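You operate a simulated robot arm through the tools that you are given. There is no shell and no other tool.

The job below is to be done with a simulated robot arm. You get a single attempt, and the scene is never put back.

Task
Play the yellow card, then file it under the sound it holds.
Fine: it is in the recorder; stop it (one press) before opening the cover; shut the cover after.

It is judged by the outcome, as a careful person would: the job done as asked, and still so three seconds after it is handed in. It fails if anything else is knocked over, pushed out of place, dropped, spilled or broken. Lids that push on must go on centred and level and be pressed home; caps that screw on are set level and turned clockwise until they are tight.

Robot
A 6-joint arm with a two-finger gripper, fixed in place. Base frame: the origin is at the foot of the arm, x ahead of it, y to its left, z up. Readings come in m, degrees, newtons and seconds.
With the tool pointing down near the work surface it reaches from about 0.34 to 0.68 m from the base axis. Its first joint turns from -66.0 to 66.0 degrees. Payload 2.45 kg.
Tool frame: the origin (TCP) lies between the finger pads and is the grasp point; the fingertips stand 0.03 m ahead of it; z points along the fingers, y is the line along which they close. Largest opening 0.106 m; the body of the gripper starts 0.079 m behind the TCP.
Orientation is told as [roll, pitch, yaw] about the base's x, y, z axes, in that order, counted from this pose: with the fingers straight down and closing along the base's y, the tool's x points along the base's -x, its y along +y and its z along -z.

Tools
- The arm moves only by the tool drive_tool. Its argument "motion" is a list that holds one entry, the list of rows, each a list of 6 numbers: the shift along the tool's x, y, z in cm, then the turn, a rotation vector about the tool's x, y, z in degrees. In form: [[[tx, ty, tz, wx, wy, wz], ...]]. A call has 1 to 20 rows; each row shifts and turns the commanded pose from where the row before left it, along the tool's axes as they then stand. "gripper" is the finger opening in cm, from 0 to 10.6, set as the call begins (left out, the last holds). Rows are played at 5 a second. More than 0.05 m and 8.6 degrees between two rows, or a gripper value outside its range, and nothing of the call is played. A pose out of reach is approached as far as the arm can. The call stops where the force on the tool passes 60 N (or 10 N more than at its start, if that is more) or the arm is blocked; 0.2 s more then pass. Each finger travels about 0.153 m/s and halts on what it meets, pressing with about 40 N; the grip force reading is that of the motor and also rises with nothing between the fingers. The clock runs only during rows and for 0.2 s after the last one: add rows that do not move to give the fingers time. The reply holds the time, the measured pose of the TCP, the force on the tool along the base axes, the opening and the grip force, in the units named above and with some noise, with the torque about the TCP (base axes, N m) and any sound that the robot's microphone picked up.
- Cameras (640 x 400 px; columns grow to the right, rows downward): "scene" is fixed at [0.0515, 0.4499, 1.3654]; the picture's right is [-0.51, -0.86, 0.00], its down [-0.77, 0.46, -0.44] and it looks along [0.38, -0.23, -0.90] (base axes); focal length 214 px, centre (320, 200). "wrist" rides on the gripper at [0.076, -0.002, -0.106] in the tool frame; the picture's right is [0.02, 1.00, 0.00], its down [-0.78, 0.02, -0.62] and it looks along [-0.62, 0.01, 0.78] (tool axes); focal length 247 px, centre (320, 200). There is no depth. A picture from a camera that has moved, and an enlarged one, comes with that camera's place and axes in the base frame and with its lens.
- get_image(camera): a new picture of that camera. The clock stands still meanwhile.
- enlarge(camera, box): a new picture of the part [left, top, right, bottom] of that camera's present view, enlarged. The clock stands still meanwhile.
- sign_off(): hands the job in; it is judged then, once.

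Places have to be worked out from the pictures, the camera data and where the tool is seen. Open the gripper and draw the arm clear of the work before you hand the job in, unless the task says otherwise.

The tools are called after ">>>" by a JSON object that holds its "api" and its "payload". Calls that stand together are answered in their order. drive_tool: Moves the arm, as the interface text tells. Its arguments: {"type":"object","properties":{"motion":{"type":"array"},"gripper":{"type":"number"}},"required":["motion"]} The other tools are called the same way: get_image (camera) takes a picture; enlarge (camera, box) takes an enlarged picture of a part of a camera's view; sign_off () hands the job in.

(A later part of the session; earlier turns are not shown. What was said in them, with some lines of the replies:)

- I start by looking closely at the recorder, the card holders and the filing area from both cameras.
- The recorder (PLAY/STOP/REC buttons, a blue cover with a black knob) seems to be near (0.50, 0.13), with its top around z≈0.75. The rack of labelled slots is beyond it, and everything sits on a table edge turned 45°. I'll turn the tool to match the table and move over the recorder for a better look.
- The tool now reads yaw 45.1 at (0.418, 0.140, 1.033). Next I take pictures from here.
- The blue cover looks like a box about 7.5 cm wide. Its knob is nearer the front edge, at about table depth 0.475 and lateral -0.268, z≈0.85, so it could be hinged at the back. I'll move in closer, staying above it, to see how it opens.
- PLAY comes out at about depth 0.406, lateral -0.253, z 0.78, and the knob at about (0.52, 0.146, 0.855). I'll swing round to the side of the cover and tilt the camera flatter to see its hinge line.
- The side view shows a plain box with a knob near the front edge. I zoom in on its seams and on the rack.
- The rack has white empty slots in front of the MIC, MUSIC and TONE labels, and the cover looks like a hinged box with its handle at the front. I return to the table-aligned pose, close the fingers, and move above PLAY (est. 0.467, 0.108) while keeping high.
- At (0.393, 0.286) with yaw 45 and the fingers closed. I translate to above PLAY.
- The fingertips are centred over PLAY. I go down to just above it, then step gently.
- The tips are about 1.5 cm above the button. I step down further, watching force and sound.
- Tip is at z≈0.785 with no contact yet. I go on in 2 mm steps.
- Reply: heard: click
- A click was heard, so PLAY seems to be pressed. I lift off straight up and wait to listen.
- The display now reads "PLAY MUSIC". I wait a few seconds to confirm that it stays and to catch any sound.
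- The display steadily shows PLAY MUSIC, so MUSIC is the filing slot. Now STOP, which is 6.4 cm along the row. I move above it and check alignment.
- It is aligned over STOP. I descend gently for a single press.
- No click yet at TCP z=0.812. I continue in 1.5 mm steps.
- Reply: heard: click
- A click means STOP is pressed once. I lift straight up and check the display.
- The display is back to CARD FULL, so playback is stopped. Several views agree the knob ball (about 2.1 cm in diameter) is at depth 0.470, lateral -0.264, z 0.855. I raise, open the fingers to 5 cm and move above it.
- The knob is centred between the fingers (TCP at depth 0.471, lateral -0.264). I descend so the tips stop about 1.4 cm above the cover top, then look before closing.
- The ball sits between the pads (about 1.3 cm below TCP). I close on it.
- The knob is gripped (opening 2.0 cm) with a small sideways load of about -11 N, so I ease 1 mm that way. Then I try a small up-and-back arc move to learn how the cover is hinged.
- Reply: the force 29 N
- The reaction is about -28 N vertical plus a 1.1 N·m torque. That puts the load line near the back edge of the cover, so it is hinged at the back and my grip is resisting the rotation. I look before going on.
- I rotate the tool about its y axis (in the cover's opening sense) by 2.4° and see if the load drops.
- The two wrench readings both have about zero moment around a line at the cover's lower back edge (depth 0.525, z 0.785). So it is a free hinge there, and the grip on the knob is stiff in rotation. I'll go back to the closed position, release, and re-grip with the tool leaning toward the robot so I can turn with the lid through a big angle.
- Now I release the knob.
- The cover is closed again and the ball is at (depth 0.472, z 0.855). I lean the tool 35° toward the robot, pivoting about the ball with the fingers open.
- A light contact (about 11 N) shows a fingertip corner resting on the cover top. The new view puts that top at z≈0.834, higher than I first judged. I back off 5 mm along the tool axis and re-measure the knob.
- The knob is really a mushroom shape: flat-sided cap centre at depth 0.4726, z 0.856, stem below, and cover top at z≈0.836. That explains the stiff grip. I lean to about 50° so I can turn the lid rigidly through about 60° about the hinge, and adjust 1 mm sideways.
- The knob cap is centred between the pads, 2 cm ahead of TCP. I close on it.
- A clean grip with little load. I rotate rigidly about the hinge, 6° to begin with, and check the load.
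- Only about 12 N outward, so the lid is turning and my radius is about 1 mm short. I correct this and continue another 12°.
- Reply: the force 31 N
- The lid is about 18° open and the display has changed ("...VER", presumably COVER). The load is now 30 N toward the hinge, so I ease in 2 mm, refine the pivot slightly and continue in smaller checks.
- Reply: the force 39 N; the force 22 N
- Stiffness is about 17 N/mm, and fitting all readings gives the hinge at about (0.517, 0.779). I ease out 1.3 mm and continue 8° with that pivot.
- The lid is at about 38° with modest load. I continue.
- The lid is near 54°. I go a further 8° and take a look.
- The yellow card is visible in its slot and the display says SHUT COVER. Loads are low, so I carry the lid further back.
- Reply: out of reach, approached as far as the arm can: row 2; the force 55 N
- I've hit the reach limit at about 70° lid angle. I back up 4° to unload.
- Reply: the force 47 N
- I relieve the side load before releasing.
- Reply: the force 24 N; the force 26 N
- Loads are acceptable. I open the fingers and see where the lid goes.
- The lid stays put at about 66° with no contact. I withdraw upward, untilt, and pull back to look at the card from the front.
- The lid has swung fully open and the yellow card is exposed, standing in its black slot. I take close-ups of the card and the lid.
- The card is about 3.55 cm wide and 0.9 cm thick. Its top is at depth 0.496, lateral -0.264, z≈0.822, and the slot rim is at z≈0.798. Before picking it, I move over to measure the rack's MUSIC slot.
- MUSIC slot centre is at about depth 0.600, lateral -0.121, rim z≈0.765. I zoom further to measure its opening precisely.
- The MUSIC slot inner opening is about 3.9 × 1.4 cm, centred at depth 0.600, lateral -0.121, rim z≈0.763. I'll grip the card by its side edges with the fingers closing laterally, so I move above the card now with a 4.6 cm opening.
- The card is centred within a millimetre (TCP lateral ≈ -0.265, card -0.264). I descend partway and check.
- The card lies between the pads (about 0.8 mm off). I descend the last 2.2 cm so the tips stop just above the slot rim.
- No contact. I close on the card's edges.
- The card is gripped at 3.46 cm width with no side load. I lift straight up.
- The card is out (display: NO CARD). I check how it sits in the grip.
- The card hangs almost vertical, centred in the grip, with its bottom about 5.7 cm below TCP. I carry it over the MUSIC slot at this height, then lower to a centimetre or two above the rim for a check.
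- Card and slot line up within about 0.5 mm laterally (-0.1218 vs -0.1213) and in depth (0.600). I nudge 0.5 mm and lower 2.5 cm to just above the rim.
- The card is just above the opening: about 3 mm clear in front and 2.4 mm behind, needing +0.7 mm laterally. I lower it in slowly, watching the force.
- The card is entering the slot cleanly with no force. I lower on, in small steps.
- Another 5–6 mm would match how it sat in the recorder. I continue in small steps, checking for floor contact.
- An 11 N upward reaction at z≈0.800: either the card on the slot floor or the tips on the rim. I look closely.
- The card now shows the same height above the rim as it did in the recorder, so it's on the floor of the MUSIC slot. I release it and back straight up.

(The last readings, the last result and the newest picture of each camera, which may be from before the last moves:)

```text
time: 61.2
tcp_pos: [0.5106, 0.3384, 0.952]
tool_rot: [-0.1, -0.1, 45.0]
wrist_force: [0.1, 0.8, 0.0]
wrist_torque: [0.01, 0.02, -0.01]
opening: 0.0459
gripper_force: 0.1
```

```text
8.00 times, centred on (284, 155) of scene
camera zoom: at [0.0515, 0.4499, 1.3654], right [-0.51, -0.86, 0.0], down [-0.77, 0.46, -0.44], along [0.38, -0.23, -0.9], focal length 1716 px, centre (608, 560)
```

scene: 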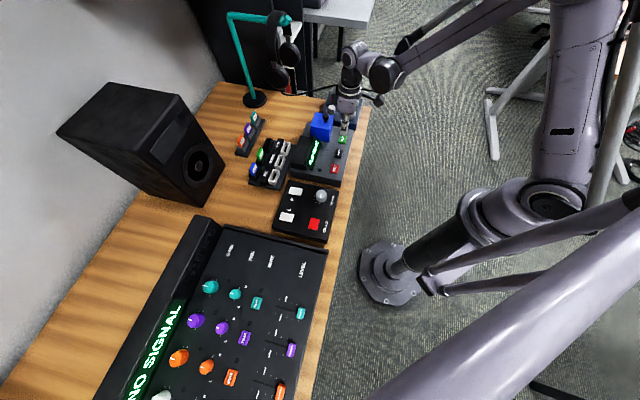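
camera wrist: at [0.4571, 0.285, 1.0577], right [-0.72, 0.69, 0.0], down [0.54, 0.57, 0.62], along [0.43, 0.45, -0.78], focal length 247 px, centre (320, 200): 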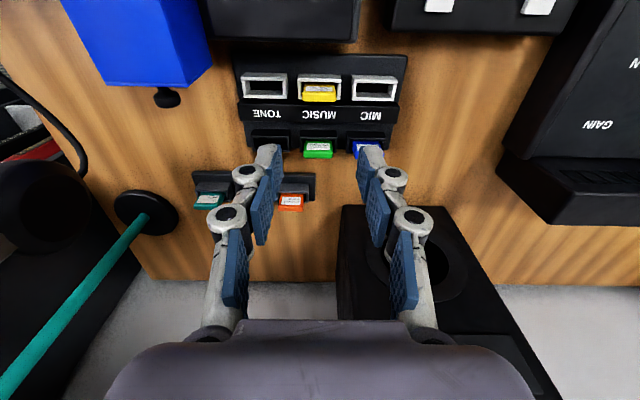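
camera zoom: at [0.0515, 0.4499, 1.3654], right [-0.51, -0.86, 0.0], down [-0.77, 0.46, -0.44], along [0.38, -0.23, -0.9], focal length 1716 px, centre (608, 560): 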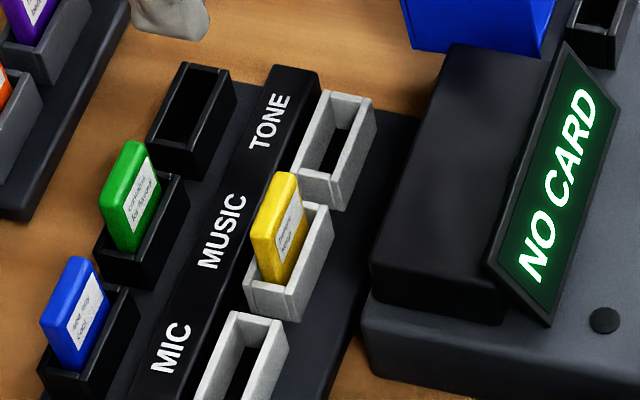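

The yellow card stands in the MUSIC slot. Next is the cover: its knob now points backward at about depth 0.596, lateral -0.264, z 0.818 (lid about 95° open). I move above the knob to line up.

>>> {"api": "drive_tool", "payload": {"motion": [[[0, -4.77, 0, 0, 0, 0], [0, -4.77, 0, 0, 0, 0], [0, -4.76, 0, 0, 0, 0], [0, 0, 0, 0, 0, 0]]], "gripper": 5}}

>>> {"api": "get_image", "payload": {"camera": "wrist"}}

>>> {"api": "enlarge", "payload": {"camera": "wrist", "box": [240, 60, 400, 160]}}

>>> {"api": "enlarge", "payload": {"camera": "scene", "box": [264, 75, 360, 145]}}

```text
time: 62.2
tcp_pos: [0.6115, 0.2391, 0.9498]
tool_rot: [-0.1, -0.1, 44.9]
wrist_force: [0.5, 1.1, -1.0]
wrist_torque: [0.01, 0.01, 0.02]
opening: 0.05
gripper_force: 0.0
```

```text
taken
camera wrist: at [0.5586, 0.1838, 1.0564], right [-0.72, 0.69, 0.0], down [0.54, 0.57, 0.62], along [0.43, 0.45, -0.78], focal length 247 px, centre (320, 200)
```

wrist: 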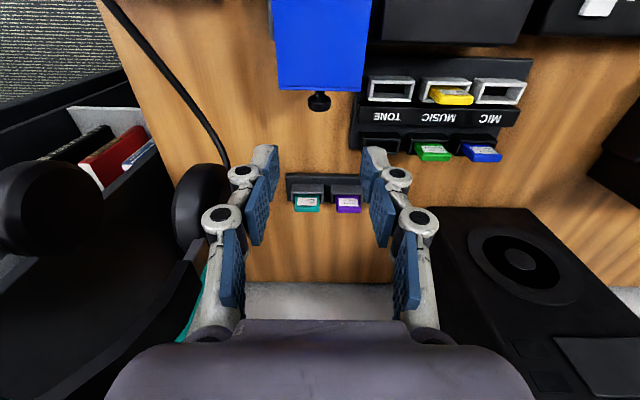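

```text
4.00 times, centred on (320, 110) of wrist
camera zoom: at [0.5586, 0.1838, 1.0564], right [-0.72, 0.69, 0.0], down [0.54, 0.57, 0.62], along [0.43, 0.45, -0.78], focal length 988 px, centre (320, 560)
```

zoom: 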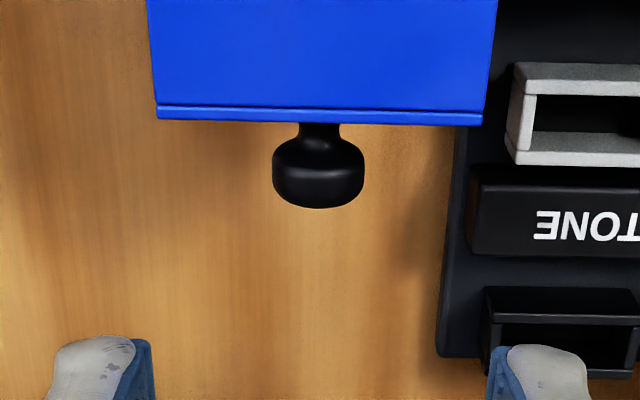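

```text
5.71 times, centred on (312, 110) of scene
camera zoom: at [0.0515, 0.4498, 1.3654], right [-0.51, -0.86, 0.0], down [-0.77, 0.46, -0.44], along [0.38, -0.23, -0.9], focal length 1226 px, centre (366, 714)
```

zoom: 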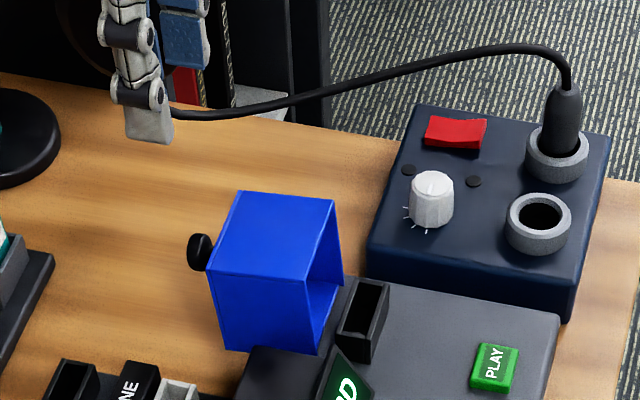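

The knob cap is at depth ≈0.597, lateral -0.264, z≈0.819 (lid at about 94.5°). I shift slightly and descend partway over it.

>>> {"api": "drive_tool", "payload": {"motion": [[[0.4, -0.08, 3, 0, 0, 0], [0, 0, 3, 0, 0, 0], [0, 0, 1.5, 0, 0, 0], [0, 0, 0, 0, 0, 0]]]}}

>>> {"api": "enlarge", "payload": {"camera": "wrist", "box": [240, 80, 400, 180]}}

>>> {"api": "enlarge", "payload": {"camera": "scene", "box": [264, 75, 360, 145]}}

```text
time: 63.2
tcp_pos: [0.6103, 0.2343, 0.8757]
tool_rot: [-0.2, -0.1, 45.0]
wrist_force: [-0.2, 0.4, -0.5]
wrist_torque: [0.0, 0.0, 0.03]
opening: 0.05
gripper_force: 0.0
```

```text
4.00 times, centred on (320, 130) of wrist
camera zoom: at [0.5564, 0.1805, 0.9808], right [-0.72, 0.69, 0.0], down [0.54, 0.57, 0.62], along [0.43, 0.45, -0.78], focal length 988 px, centre (320, 480)
```

zoom: 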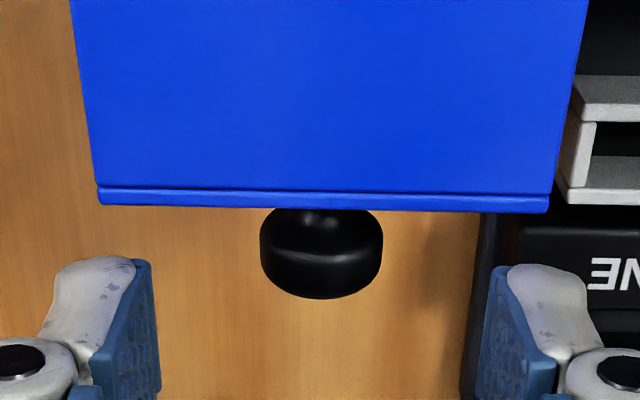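

```text
5.71 times, centred on (312, 110) of scene
camera zoom: at [0.0515, 0.4499, 1.3654], right [-0.51, -0.86, 0.0], down [-0.77, 0.46, -0.44], along [0.38, -0.23, -0.9], focal length 1226 px, centre (366, 714)
```

zoom: 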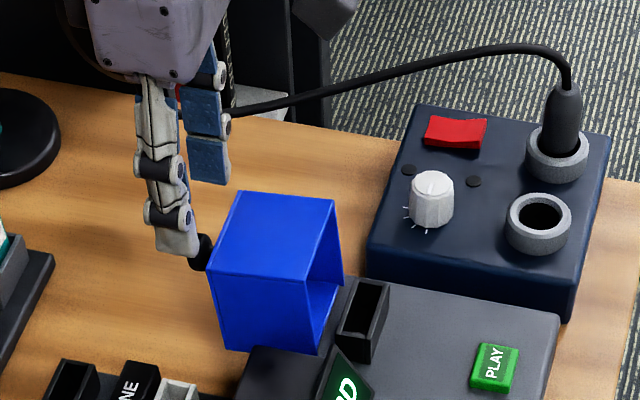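

The knob is centred (lateral -0.2639, depth 0.598, z 0.8205). I descend 3.5 cm so it sits 2 cm below TCP, then close on it.

>>> {"api": "drive_tool", "payload": {"motion": [[[-0.08, 0, 1.5, 0, 0, 0], [0, 0, 1.5, 0, 0, 0], [0, 0, 0.5, 0, 0, 0], [0, 0, 0, 0, 0, 0]]]}}

>>> {"api": "enlarge", "payload": {"camera": "wrist", "box": [240, 80, 400, 180]}}

>>> {"api": "enlarge", "payload": {"camera": "scene", "box": [280, 85, 344, 145]}}

```text
time: 64.2
tcp_pos: [0.6093, 0.2355, 0.8402]
tool_rot: [-0.1, -0.1, 44.9]
wrist_force: [-0.5, 0.6, -0.2]
wrist_torque: [0.02, -0.02, 0.0]
opening: 0.05
gripper_force: 0.0
```

```text
4.00 times, centred on (320, 130) of wrist
camera zoom: at [0.5574, 0.1807, 0.9457], right [-0.72, 0.69, 0.0], down [0.54, 0.57, 0.62], along [0.43, 0.45, -0.78], focal length 988 px, centre (320, 480)
```

zoom: 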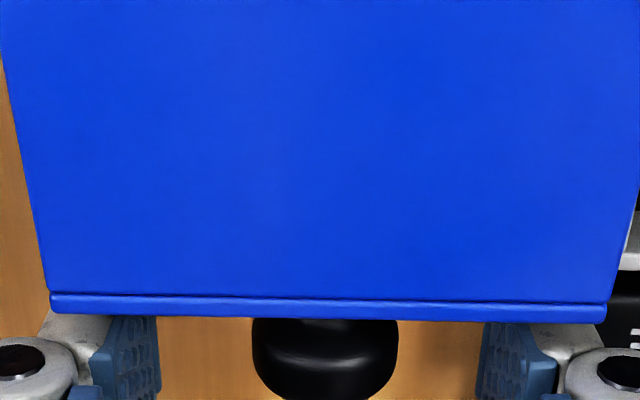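

```text
6.67 times, centred on (312, 115) of scene
camera zoom: at [0.0515, 0.4499, 1.3654], right [-0.51, -0.86, 0.0], down [-0.77, 0.46, -0.44], along [0.38, -0.23, -0.9], focal length 1430 px, centre (373, 767)
```

zoom: 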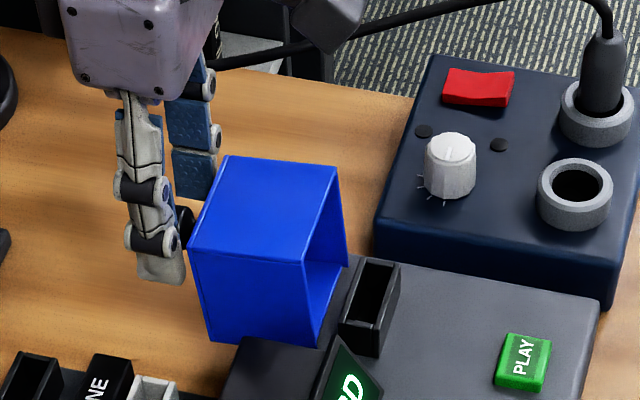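

No contact, and the knob cap is between the pads. I close the grip.

>>> {"api": "drive_tool", "payload": {"motion": [[[0, 0, 0, 0, 0, 0], [0, 0, 0, 0, 0, 0], [0, 0, 0, 0, 0, 0]]], "gripper": 0}}

```text
time: 65.0
tcp_pos: [0.6102, 0.2364, 0.84]
tool_rot: [0.1, -0.1, 45.0]
wrist_force: [-5.6, 1.9, 0.3]
wrist_torque: [0.09, 0.09, -0.01]
opening: 0.0204
gripper_force: 45.0
```

Gripped at 2.04 cm. I begin closing with a rigid rotation about the hinge, 6° first, checking the load.

>>> {"api": "drive_tool", "payload": {"motion": [[[0.325, 0, -0.411, 0, -3, 0], [0.325, 0, -0.411, 0, -3, 0], [0, 0, 0, 0, 0, 0]]]}}

```text
time: 65.8
tcp_pos: [0.6054, 0.2305, 0.8479]
tool_rot: [0.0, -6.1, 44.9]
wrist_force: [-9.0, 1.8, -9.3]
wrist_torque: [0.27, -0.02, 0.01]
opening: 0.0204
gripper_force: 44.8
```

Loads are small. I continue 12°.

>>> {"api": "drive_tool", "payload": {"motion": [[[0.438, 0, -0.543, 0, -4, 0], [0.438, 0, -0.543, 0, -4, 0], [0.438, 0, -0.543, 0, -4, 0], [0, 0, 0, 0, 0, 0]]]}}

```text
time: 66.8
tcp_pos: [0.5936, 0.2188, 0.862]
tool_rot: [0.0, -18.1, 45.1]
wrist_force: [-11.9, 4.3, -8.5]
wrist_torque: [0.16, 0.16, 0.08]
opening: 0.0206
gripper_force: 44.7
```

>>> {"api": "drive_tool", "payload": {"motion": [[[0.46, 0.06, -0.52, 0, -4, 0], [0.438, 0, -0.543, 0, -4, 0], [0.438, 0, -0.543, 0, -4, 0], [0, 0, 0, 0, 0, 0]]]}}

```text
time: 67.8
tcp_pos: [0.5808, 0.2066, 0.8724]
tool_rot: [-0.1, -30.3, 45.0]
wrist_force: [-10.6, 2.6, 7.5]
wrist_torque: [-0.45, 0.71, 0.07]
opening: 0.0204
gripper_force: 45.4
```

>>> {"api": "drive_tool", "payload": {"motion": [[[0.45, 0.04, -0.55, 0, -4, 0], [0.438, 0, -0.543, 0, -4, 0], [0.438, 0, -0.543, 0, -4, 0], [0, 0, 0, 0, 0, 0]]]}}

>>> {"api": "enlarge", "payload": {"camera": "scene", "box": [270, 75, 366, 145]}}

```text
time: 68.8
tcp_pos: [0.5655, 0.1935, 0.8779]
tool_rot: [0.0, -42.2, 45.0]
wrist_force: [-6.4, -2.1, 6.5]
wrist_torque: [-0.44, 0.57, 0.02]
opening: 0.0206
gripper_force: 45.0
```

```text
5.71 times, centred on (318, 110) of scene
camera zoom: at [0.0512, 0.4498, 1.3654], right [-0.51, -0.86, 0.0], down [-0.77, 0.46, -0.44], along [0.38, -0.23, -0.9], focal length 1226 px, centre (331, 714)
```

zoom: 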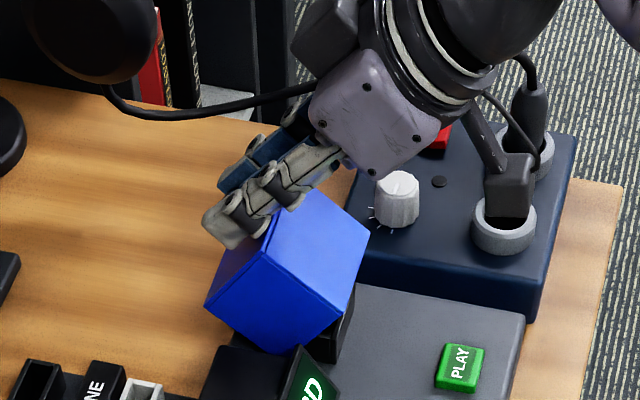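

Closing goes smoothly (lid about 52°). I continue in 8° portions.

>>> {"api": "drive_tool", "payload": {"motion": [[[0.46, 0.03, -0.56, 0, -4, 0], [0.438, 0, -0.543, 0, -4, 0], [0, 0, 0, 0, 0, 0]]]}}

```text
time: 69.6
tcp_pos: [0.5575, 0.1828, 0.8794]
tool_rot: [-0.1, -50.2, 45.1]
wrist_force: [-1.6, -1.8, 0.9]
wrist_torque: [-0.19, 0.14, 0.0]
opening: 0.0205
gripper_force: 45.4
```

>>> {"api": "drive_tool", "payload": {"motion": [[[0.438, 0, -0.543, 0, -4, 0], [0.438, 0, -0.543, 0, -4, 0], [0, 0, 0, 0, 0, 0]]]}}

>>> {"api": "get_image", "payload": {"camera": "scene"}}

>>> {"api": "enlarge", "payload": {"camera": "scene", "box": [284, 75, 380, 145]}}

>>> {"api": "get_image", "payload": {"camera": "wrist"}}

```text
time: 70.4
tcp_pos: [0.5479, 0.172, 0.8786]
tool_rot: [-0.1, -58.2, 44.9]
wrist_force: [3.3, -4.4, 3.5]
wrist_torque: [-0.05, -0.04, -0.13]
opening: 0.0203
gripper_force: 45.0
```

```text
taken
```

scene: 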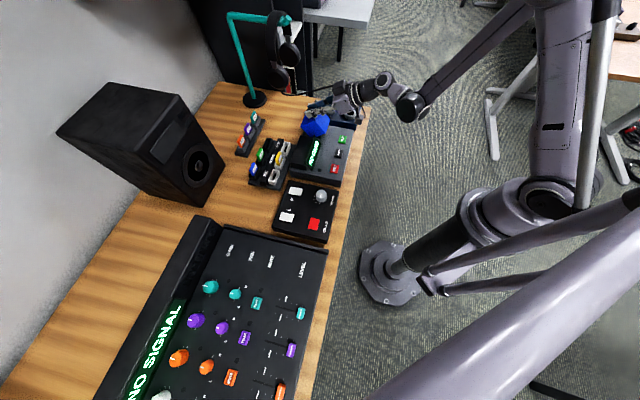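

```text
5.71 times, centred on (332, 110) of scene
camera zoom: at [0.0515, 0.4497, 1.3655], right [-0.51, -0.86, 0.0], down [-0.77, 0.46, -0.44], along [0.38, -0.23, -0.9], focal length 1226 px, centre (251, 714)
```

zoom: 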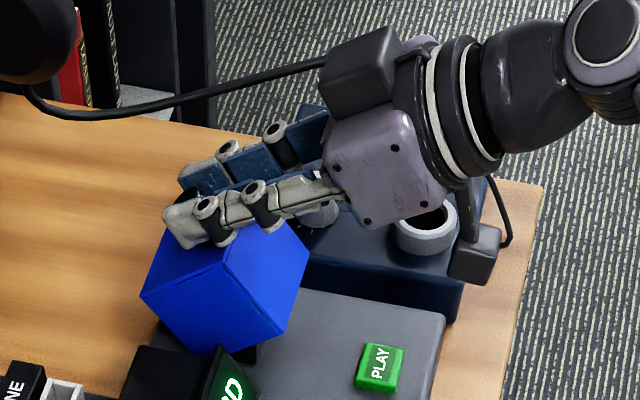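

```text
taken
camera wrist: at [0.4559, 0.0805, 0.8697], right [-0.71, 0.7, -0.02], down [-0.1, -0.07, 0.99], along [0.69, 0.71, 0.12], focal length 247 px, centre (320, 200)
```

wrist: 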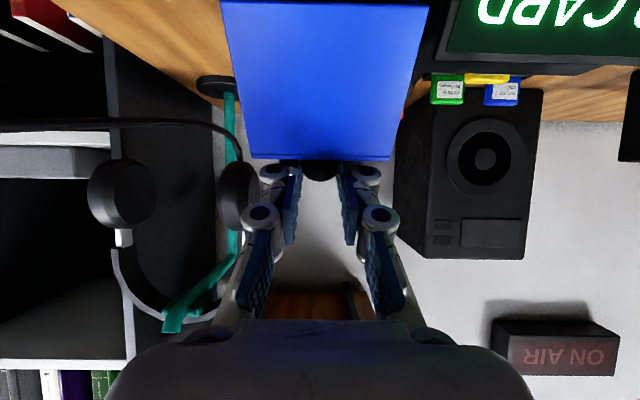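

The lid is at about 36° with very low load. I go on in 4–8° portions, keeping an eye on camera clearance over the recorder.

>>> {"api": "drive_tool", "payload": {"motion": [[[0.438, 0, -0.543, 0, -4, 0], [0.438, 0, -0.543, 0, -4, 0], [0, 0, 0, 0, 0, 0]]]}}

```text
time: 71.2
tcp_pos: [0.5396, 0.1652, 0.8779]
tool_rot: [-0.7, -65.7, 46.0]
wrist_force: [-9.9, -4.7, -28.4]
wrist_torque: [-1.13, 1.16, 0.09]
opening: 0.0206
gripper_force: 45.6
out of reach, approached as far as the arm can: row 2
```

Reach limit is at about 66° tilt, with the lid at about 29°. The lid moved slowly when released earlier, so the hinge is damped. I release here and watch it settle.

>>> {"api": "drive_tool", "payload": {"motion": [[[-0.2, 0, 0.28, 0, 2, 0], [0, 0, 0, 0, 0, 0]]]}}

>>> {"api": "drive_tool", "payload": {"motion": [[[0, 0, 0, 0, 0, 0], [0, 0, 0, 0, 0, 0]]], "gripper": 5}}

>>> {"api": "enlarge", "payload": {"camera": "scene", "box": [284, 75, 380, 145]}}

>>> {"api": "get_image", "payload": {"camera": "wrist"}}

```text
time: 71.8
tcp_pos: [0.5413, 0.1658, 0.8774]
tool_rot: [-0.5, -63.5, 45.9]
wrist_force: [-5.2, 4.1, -42.6]
wrist_torque: [-0.55, 0.59, 0.1]
opening: 0.0208
gripper_force: 45.1
```

```text
time: 72.4
tcp_pos: [0.5413, 0.1661, 0.8817]
tool_rot: [-0.1, -64.2, 45.0]
wrist_force: [0.3, -0.1, -0.1]
wrist_torque: [0.02, 0.0, 0.02]
opening: 0.0501
gripper_force: 0.1
```

```text
5.71 times, centred on (332, 110) of scene
camera zoom: at [0.0515, 0.4499, 1.3654], right [-0.51, -0.86, 0.0], down [-0.77, 0.46, -0.44], along [0.38, -0.23, -0.9], focal length 1226 px, centre (251, 714)
```

zoom: 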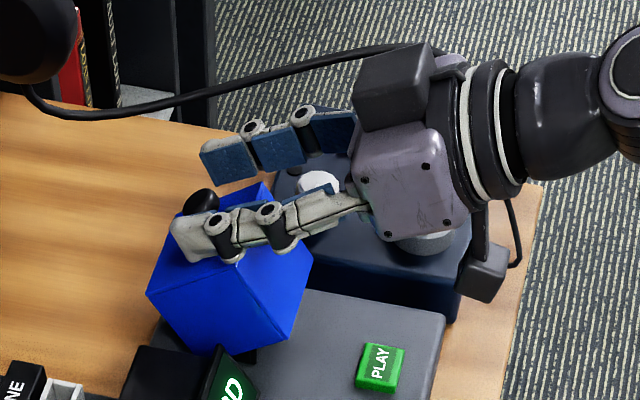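

```text
taken
camera wrist: at [0.4527, 0.0748, 0.8581], right [-0.71, 0.7, -0.02], down [-0.17, -0.14, 0.98], along [0.68, 0.7, 0.22], focal length 247 px, centre (320, 200)
```

wrist: 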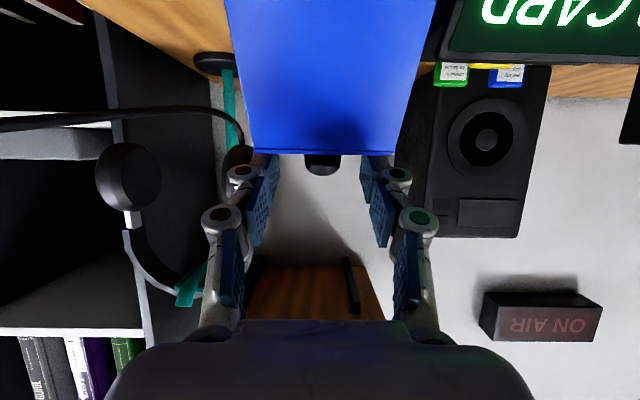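

>>> {"api": "drive_tool", "payload": {"motion": [[[0, 0, 0, 0, 0, 0], [0, 0, 0, 0, 0, 0], [0, 0, 0, 0, 0, 0], [0, 0, 0, 0, 0, 0], [0, 0, 0, 0, 0, 0]]]}}

>>> {"api": "enlarge", "payload": {"camera": "scene", "box": [284, 75, 380, 145]}}

>>> {"api": "enlarge", "payload": {"camera": "wrist", "box": [220, 60, 420, 185]}}

```text
time: 73.6
tcp_pos: [0.5433, 0.1663, 0.8801]
tool_rot: [0.0, -64.1, 45.2]
wrist_force: [0.2, -0.6, 0.3]
wrist_torque: [0.01, 0.01, -0.02]
opening: 0.0498
gripper_force: 0.1
```

```text
5.71 times, centred on (332, 110) of scene
camera zoom: at [0.0515, 0.4499, 1.3654], right [-0.51, -0.86, 0.0], down [-0.77, 0.46, -0.44], along [0.38, -0.23, -0.9], focal length 1226 px, centre (251, 714)
```

zoom: 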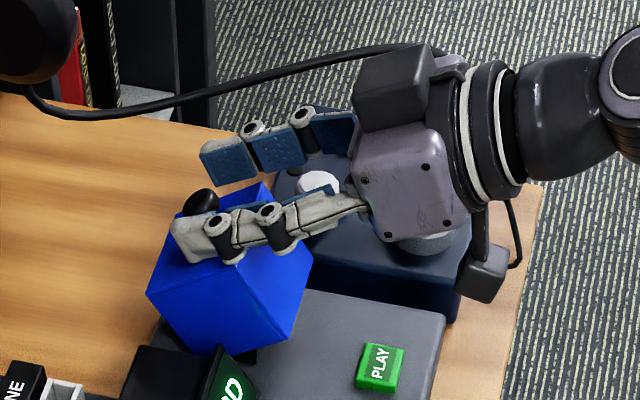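

```text
3.20 times, centred on (320, 122) of wrist
camera zoom: at [0.4526, 0.0748, 0.8579], right [-0.71, 0.7, -0.02], down [-0.17, -0.14, 0.98], along [0.68, 0.7, 0.22], focal length 790 px, centre (320, 448)
```

zoom: 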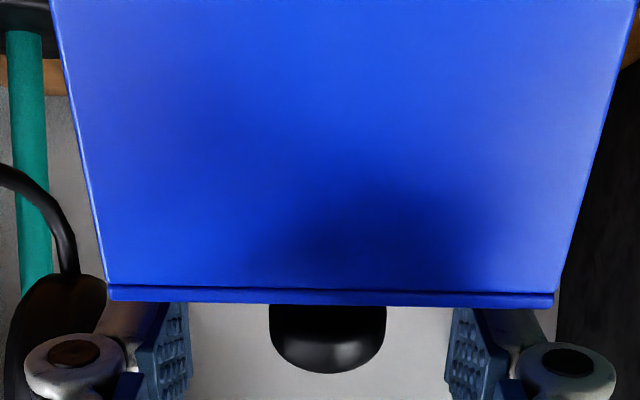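

The lid holds still at about 30°, so the hinge has friction. I withdraw straight up, then re-grip the knob at a smaller tilt to take it the rest of the way.

>>> {"api": "drive_tool", "payload": {"motion": [[[-1.35, 0, -0.65, 0, 0, 0], [-2.7, 0, -1.3, 0, 0, 0], [-2.7, 0, -1.3, 0, 0, 0], [0, 0, 0, 0, 0, 0]]]}}

>>> {"api": "enlarge", "payload": {"camera": "scene", "box": [284, 75, 380, 145]}}

```text
time: 74.6
tcp_pos: [0.542, 0.1674, 0.9555]
tool_rot: [-0.1, -64.1, 45.1]
wrist_force: [0.4, -0.5, 0.5]
wrist_torque: [0.0, -0.01, -0.01]
opening: 0.05
gripper_force: 0.0
```

```text
5.71 times, centred on (332, 110) of scene
camera zoom: at [0.0515, 0.4499, 1.3654], right [-0.51, -0.86, 0.0], down [-0.77, 0.46, -0.44], along [0.38, -0.23, -0.9], focal length 1226 px, centre (251, 714)
```

zoom: 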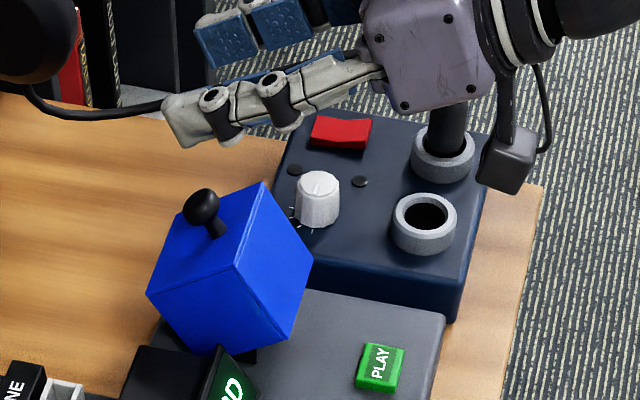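

The lid stays at about 30°. I rotate the tool to about 20° tilt above it and locate the knob.

>>> {"api": "drive_tool", "payload": {"motion": [[[0, 0, 0, 0, 7.35, 0], [0, 0, 0, 0, 7.35, 0], [0, 0, 0, 0, 7.35, 0], [0, 0, 0, 0, 7.35, 0], [0, 0, 0, 0, 7.35, 0], [0, 0, 0, 0, 7.35, 0], [0, 0, 0, 0, 0, 0]]]}}

>>> {"api": "get_image", "payload": {"camera": "wrist"}}

>>> {"api": "enlarge", "payload": {"camera": "wrist", "box": [240, 90, 400, 190]}}

>>> {"api": "enlarge", "payload": {"camera": "scene", "box": [284, 75, 380, 145]}}

```text
time: 76.2
tcp_pos: [0.5422, 0.1656, 0.9559]
tool_rot: [0.0, -19.9, 45.0]
wrist_force: [0.4, 0.4, -0.3]
wrist_torque: [-0.05, -0.03, -0.02]
opening: 0.0503
gripper_force: 0.0
```

```text
taken
camera wrist: at [0.4672, 0.0896, 1.0289], right [-0.72, 0.69, -0.01], down [0.36, 0.38, 0.85], along [0.59, 0.61, -0.52], focal length 247 px, centre (320, 200)
```

wrist: 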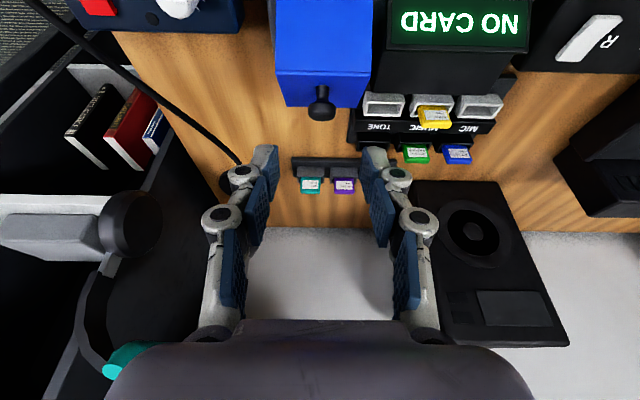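

```text
4.00 times, centred on (320, 140) of wrist
camera zoom: at [0.4672, 0.0896, 1.0289], right [-0.72, 0.69, -0.01], down [0.36, 0.38, 0.85], along [0.59, 0.61, -0.52], focal length 988 px, centre (320, 440)
```

zoom: 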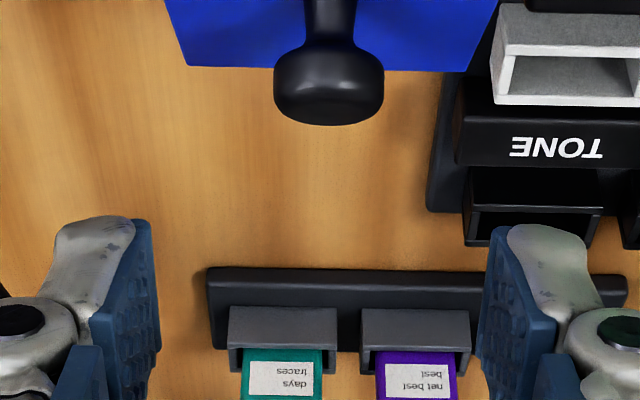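

```text
5.71 times, centred on (332, 110) of scene
camera zoom: at [0.0515, 0.4499, 1.3654], right [-0.51, -0.86, 0.0], down [-0.77, 0.46, -0.44], along [0.38, -0.23, -0.9], focal length 1226 px, centre (251, 714)
```

zoom: 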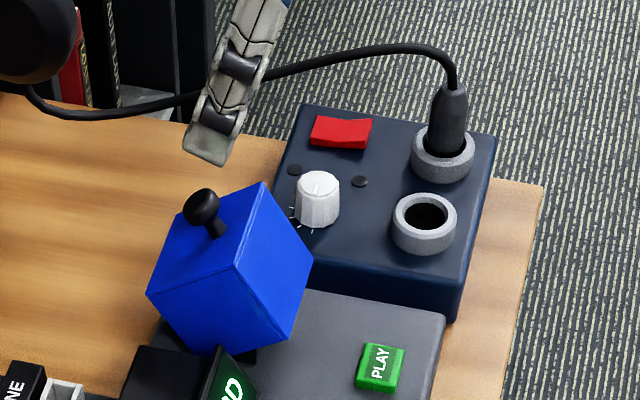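

The knob cap is at depth ≈0.521, z≈0.868, lateral -0.264 (lid about 33° open). I approach along the tool axis with the fingers straddling it.

>>> {"api": "drive_tool", "payload": {"motion": [[[1.06, 0.1, 0, 0, 0, 0], [0, 0, 2.5, 0, 0, 0], [0, 0, 2.5, 0, 0, 0], [0, 0, 1.97, 0, 0, 0], [0, 0, 0, 0, 0, 0]]]}}

>>> {"api": "enlarge", "payload": {"camera": "wrist", "box": [240, 90, 400, 190]}}

>>> {"api": "enlarge", "payload": {"camera": "scene", "box": [284, 85, 348, 135]}}

```text
time: 77.4
tcp_pos: [0.551, 0.1773, 0.8867]
tool_rot: [-0.2, -20.0, 45.0]
wrist_force: [0.9, 0.0, -0.1]
wrist_torque: [0.01, 0.03, 0.0]
opening: 0.0501
gripper_force: 0.1
```

```text
4.00 times, centred on (320, 140) of wrist
camera zoom: at [0.4767, 0.1002, 0.9589], right [-0.72, 0.69, -0.01], down [0.36, 0.38, 0.85], along [0.59, 0.61, -0.52], focal length 988 px, centre (320, 440)
```

zoom: 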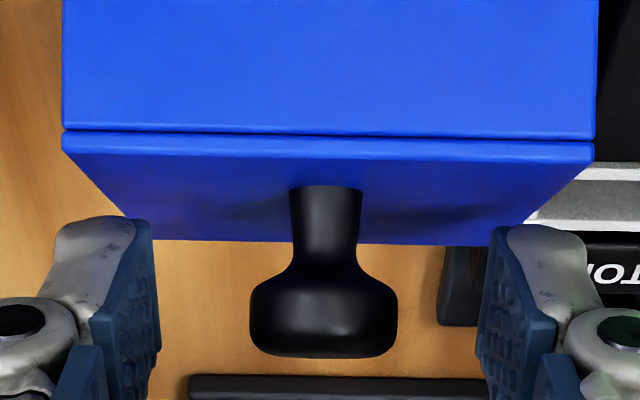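

```text
8.00 times, centred on (316, 110) of scene
camera zoom: at [0.0515, 0.4499, 1.3654], right [-0.51, -0.86, 0.0], down [-0.77, 0.46, -0.44], along [0.38, -0.23, -0.9], focal length 1716 px, centre (352, 920)
```

zoom: 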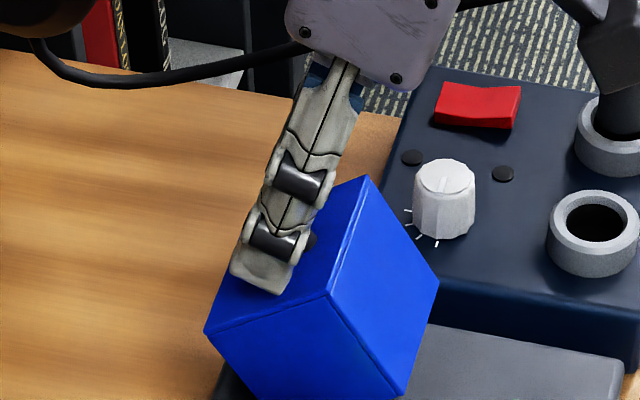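

The relation matches the earlier good grip. I close on the knob.

>>> {"api": "drive_tool", "payload": {"motion": [[[0, 0, 0, 0, 0, 0], [0, 0, 0, 0, 0, 0], [0, 0, 0, 0, 0, 0]]], "gripper": 0}}

```text
time: 78.2
tcp_pos: [0.5519, 0.1768, 0.8865]
tool_rot: [0.1, -20.0, 45.2]
wrist_force: [-2.7, 3.8, -0.1]
wrist_torque: [0.13, -0.01, 0.01]
opening: 0.0204
gripper_force: 45.0
```

>>> {"api": "drive_tool", "payload": {"motion": [[[0.712, 0, -0.214, 0, -4, 0], [0.712, 0, -0.214, 0, -4, 0], [0, 0, 0, 0, 0, 0]]]}}

```text
time: 79.0
tcp_pos: [0.5413, 0.1673, 0.8852]
tool_rot: [-0.1, -28.1, 45.0]
wrist_force: [-3.9, 5.4, 2.8]
wrist_torque: [0.17, -0.06, 0.03]
opening: 0.0202
gripper_force: 45.0
```

Very low load. I continue another 12°.

>>> {"api": "drive_tool", "payload": {"motion": [[[0.712, 0.03, -0.214, 0, -4, 0], [0.712, 0, -0.214, 0, -4, 0], [0.712, 0, -0.214, 0, -4, 0], [0, 0, 0, 0, 0, 0]]]}}

```text
time: 80.0
tcp_pos: [0.5268, 0.1511, 0.8779]
tool_rot: [-0.1, -40.2, 45.1]
wrist_force: [-4.5, 4.2, 3.1]
wrist_torque: [0.19, -0.08, 0.02]
opening: 0.0203
gripper_force: 45.1
```

>>> {"api": "drive_tool", "payload": {"motion": [[[0.712, 0.02, -0.214, 0, -4, 0], [0.712, 0, -0.214, 0, -4, 0], [0, 0, 0, 0, 0, 0]]]}}

>>> {"api": "enlarge", "payload": {"camera": "scene", "box": [284, 85, 380, 145]}}

```text
time: 80.8
tcp_pos: [0.5159, 0.1423, 0.8729]
tool_rot: [0.0, -48.2, 45.1]
wrist_force: [-5.8, 1.6, 7.5]
wrist_torque: [0.05, 0.0, 0.09]
opening: 0.0205
gripper_force: 45.2
```

```text
6.67 times, centred on (332, 115) of scene
camera zoom: at [0.0512, 0.4498, 1.3654], right [-0.51, -0.86, 0.0], down [-0.77, 0.46, -0.44], along [0.38, -0.23, -0.9], focal length 1430 px, centre (240, 767)
```

zoom: 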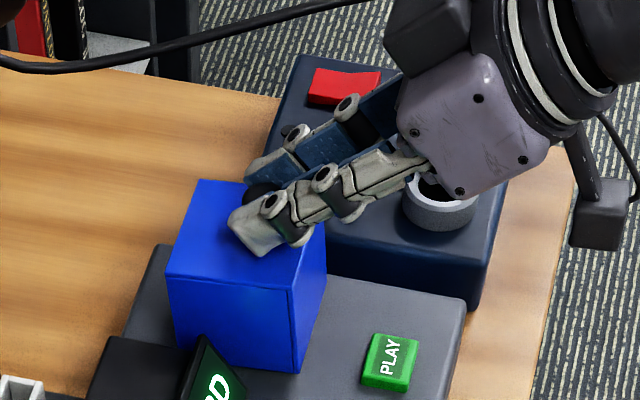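

About 5° left. I close in 2° steps, watching for contact.

>>> {"api": "drive_tool", "payload": {"motion": [[[0.354, 0, -0.113, 0, -2, 0], [0.354, 0, -0.113, 0, -2, 0], [0, 0, 0, 0, 0, 0]]]}}

>>> {"api": "enlarge", "payload": {"camera": "scene", "box": [284, 85, 380, 145]}}

```text
time: 81.6
tcp_pos: [0.5108, 0.1367, 0.8686]
tool_rot: [-0.2, -52.0, 45.2]
wrist_force: [-4.9, -2.0, 5.9]
wrist_torque: [-0.02, 0.09, 0.03]
opening: 0.0204
gripper_force: 44.6
```

```text
6.67 times, centred on (332, 115) of scene
camera zoom: at [0.0512, 0.4498, 1.3654], right [-0.51, -0.86, 0.0], down [-0.77, 0.46, -0.44], along [0.38, -0.23, -0.9], focal length 1430 px, centre (240, 767)
```

zoom: 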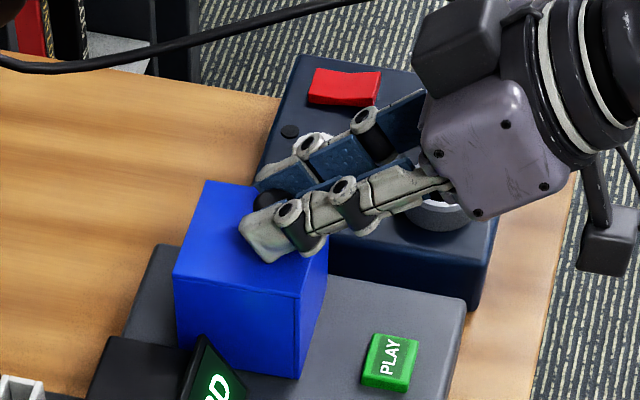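

>>> {"api": "drive_tool", "payload": {"motion": [[[0.177, 0, -0.055, 0, -1, 0], [0.177, 0, -0.055, 0, -1, 0], [0, 0, 0, 0, 0, 0]]]}}

>>> {"api": "enlarge", "payload": {"camera": "scene", "box": [284, 85, 380, 145]}}

```text
time: 82.4
tcp_pos: [0.5091, 0.1358, 0.8659]
tool_rot: [-0.1, -53.8, 45.2]
wrist_force: [0.2, -2.7, 3.1]
wrist_torque: [-0.53, 0.49, -0.01]
opening: 0.0205
gripper_force: 45.1
```

```text
6.67 times, centred on (332, 115) of scene
camera zoom: at [0.0514, 0.4498, 1.3654], right [-0.51, -0.86, 0.0], down [-0.77, 0.46, -0.44], along [0.38, -0.23, -0.9], focal length 1430 px, centre (240, 767)
```

zoom: 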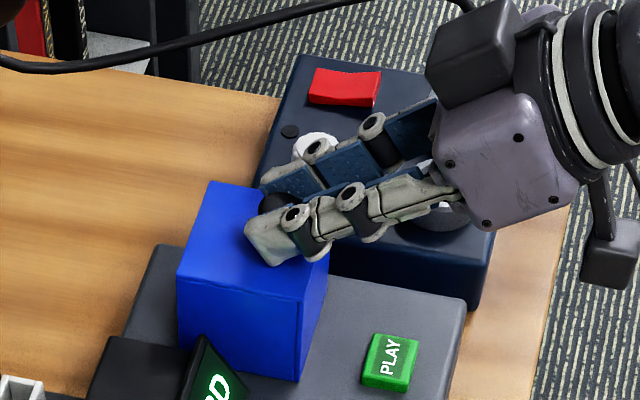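

The outline now matches the originally closed cover, and the resisting moment (about 0.8 N·m) shows it's seated. I release and check that it stays shut.

>>> {"api": "drive_tool", "payload": {"motion": [[[0, 0, 0, 0, 0, 0], [0, 0, 0, 0, 0, 0], [0, 0, 0, 0, 0, 0]]], "gripper": 5}}

>>> {"api": "drive_tool", "payload": {"motion": [[[0, 0, -2, 0, 0, 0], [0, 0, -4, 0, 0, 0], [-2.5, 0, -2, 0, 5, 0], [-2.5, 0, -2, 0, 7, 0], [0, 0, -3, 0, 8, 0], [0, 0, -3, 0, 8, 0], [0, 0, -3, 0, 8, 0], [0, 0, -3, 0, 8, 0], [0, 0, 0, 0, 8, 0], [0, 0, 0, 0, 2, 0], [0, 0, 0, 0, 0, 0]]]}}

>>> {"api": "get_image", "payload": {"camera": "wrist"}}

>>> {"api": "enlarge", "payload": {"camera": "scene", "box": [284, 85, 380, 145]}}

>>> {"api": "get_image", "payload": {"camera": "scene"}}

```text
time: 83.2
tcp_pos: [0.5096, 0.1356, 0.8673]
tool_rot: [-0.1, -54.0, 45.0]
wrist_force: [0.2, 0.0, -0.4]
wrist_torque: [-0.03, 0.0, -0.03]
opening: 0.0501
gripper_force: 0.0
```

```text
time: 85.6
tcp_pos: [0.433, 0.0582, 1.069]
tool_rot: [-0.2, 0.2, 45.0]
wrist_force: [0.0, 0.0, 0.5]
wrist_torque: [0.02, -0.01, -0.01]
opening: 0.0498
gripper_force: 0.1
```

```text
taken
camera wrist: at [0.38, 0.0048, 1.1745], right [-0.72, 0.69, 0.0], down [0.54, 0.57, 0.62], along [0.43, 0.45, -0.78], focal length 247 px, centre (320, 200)
```

wrist: 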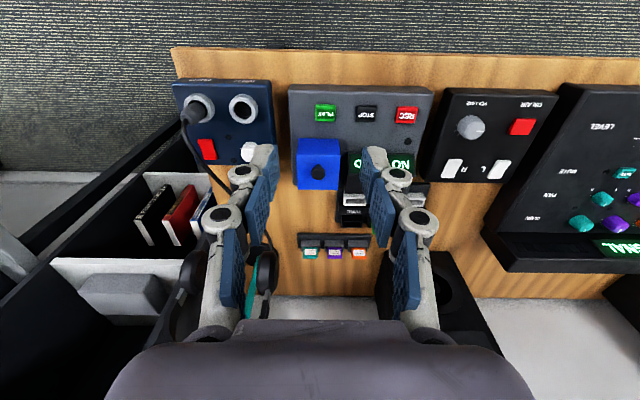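

```text
6.67 times, centred on (332, 115) of scene
camera zoom: at [0.0515, 0.4499, 1.3654], right [-0.51, -0.86, 0.0], down [-0.77, 0.46, -0.44], along [0.38, -0.23, -0.9], focal length 1430 px, centre (240, 767)
```

zoom: 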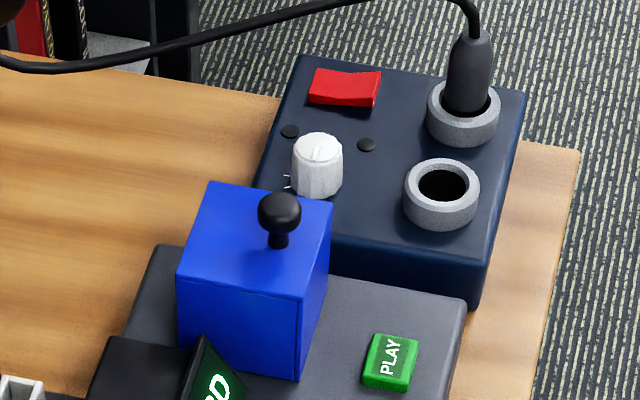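

```text
taken
```

scene: 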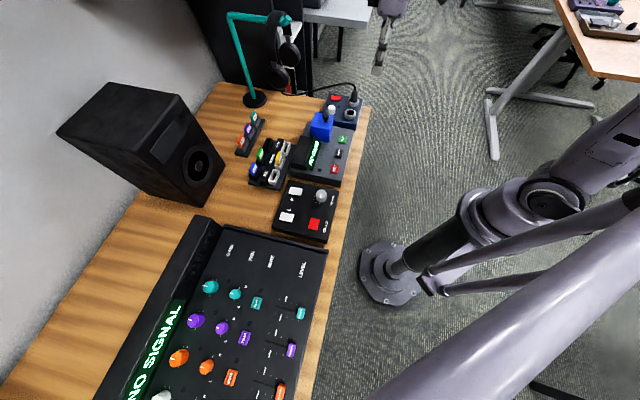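

The cover is shut, with its outline as at the start, and the gripper is clear. Last check of the rack, display and neighbours.

>>> {"api": "enlarge", "payload": {"camera": "scene", "box": [240, 100, 368, 200]}}

>>> {"api": "enlarge", "payload": {"camera": "scene", "box": [268, 140, 300, 180]}}

>>> {"api": "enlarge", "payload": {"camera": "wrist", "box": [280, 90, 440, 190]}}

```text
4.00 times, centred on (304, 150) of scene
camera zoom: at [0.0515, 0.4499, 1.3654], right [-0.51, -0.86, 0.0], down [-0.77, 0.46, -0.44], along [0.38, -0.23, -0.9], focal length 858 px, centre (384, 400)
```

zoom: 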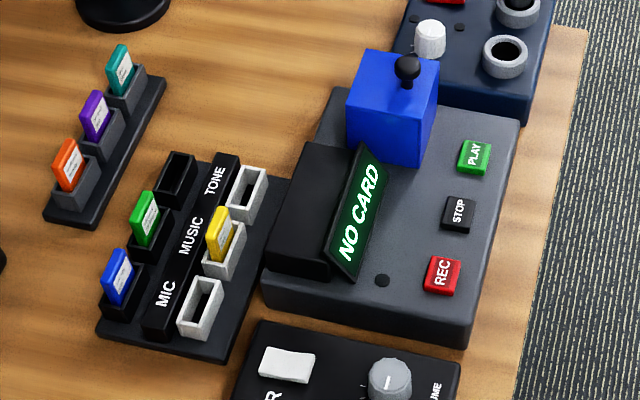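

```text
10.00 times, centred on (284, 160) of scene
camera zoom: at [0.0515, 0.4499, 1.3654], right [-0.51, -0.86, 0.0], down [-0.77, 0.46, -0.44], along [0.38, -0.23, -0.9], focal length 2145 px, centre (680, 600)
```

zoom: 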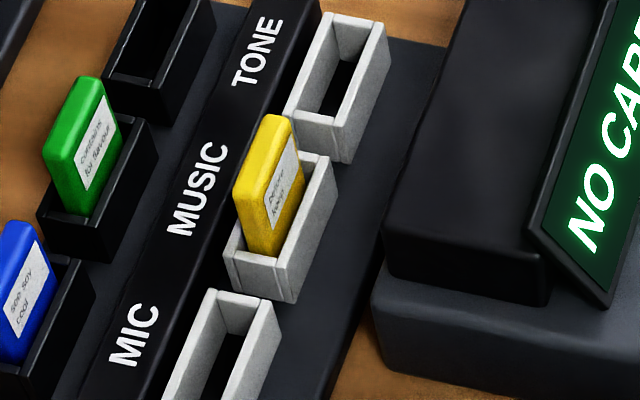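

```text
4.00 times, centred on (360, 140) of wrist
camera zoom: at [0.38, 0.0048, 1.1745], right [-0.72, 0.69, 0.0], down [0.54, 0.57, 0.62], along [0.43, 0.45, -0.78], focal length 988 px, centre (160, 440)
```

zoom: 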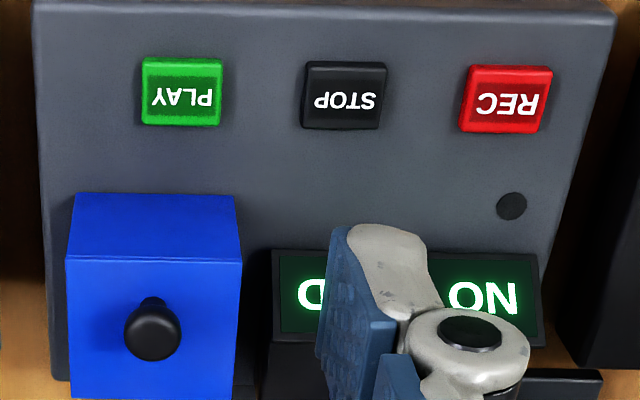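

The yellow card stands in the MUSIC slot, the recorder is stopped with its cover shut (NO CARD), and nothing else has moved. The gripper is open and clear, so I hand the job in.

>>> {"api": "sign_off", "payload": {}}

```text
The job is handed in.
```

The yellow card is filed in the MUSIC slot. I chose it by the recorder's display, which read "PLAY MUSIC" while the card played. The microphone only picked up the button clicks, so I never heard the sound itself.

- **Playing and stopping:** I pressed PLAY once and STOP once. The display went back to "CARD FULL" before I opened the cover.
- **Filing:** I put the card in the white slot in front of the MUSIC label. The black slot behind that label already held the green card.
- **Cover:** it is shut and lines up as it did at the start. The display now reads "NO CARD".

In the last pictures nothing else looked moved or knocked over. I handed in with the gripper open and clear of the desk.
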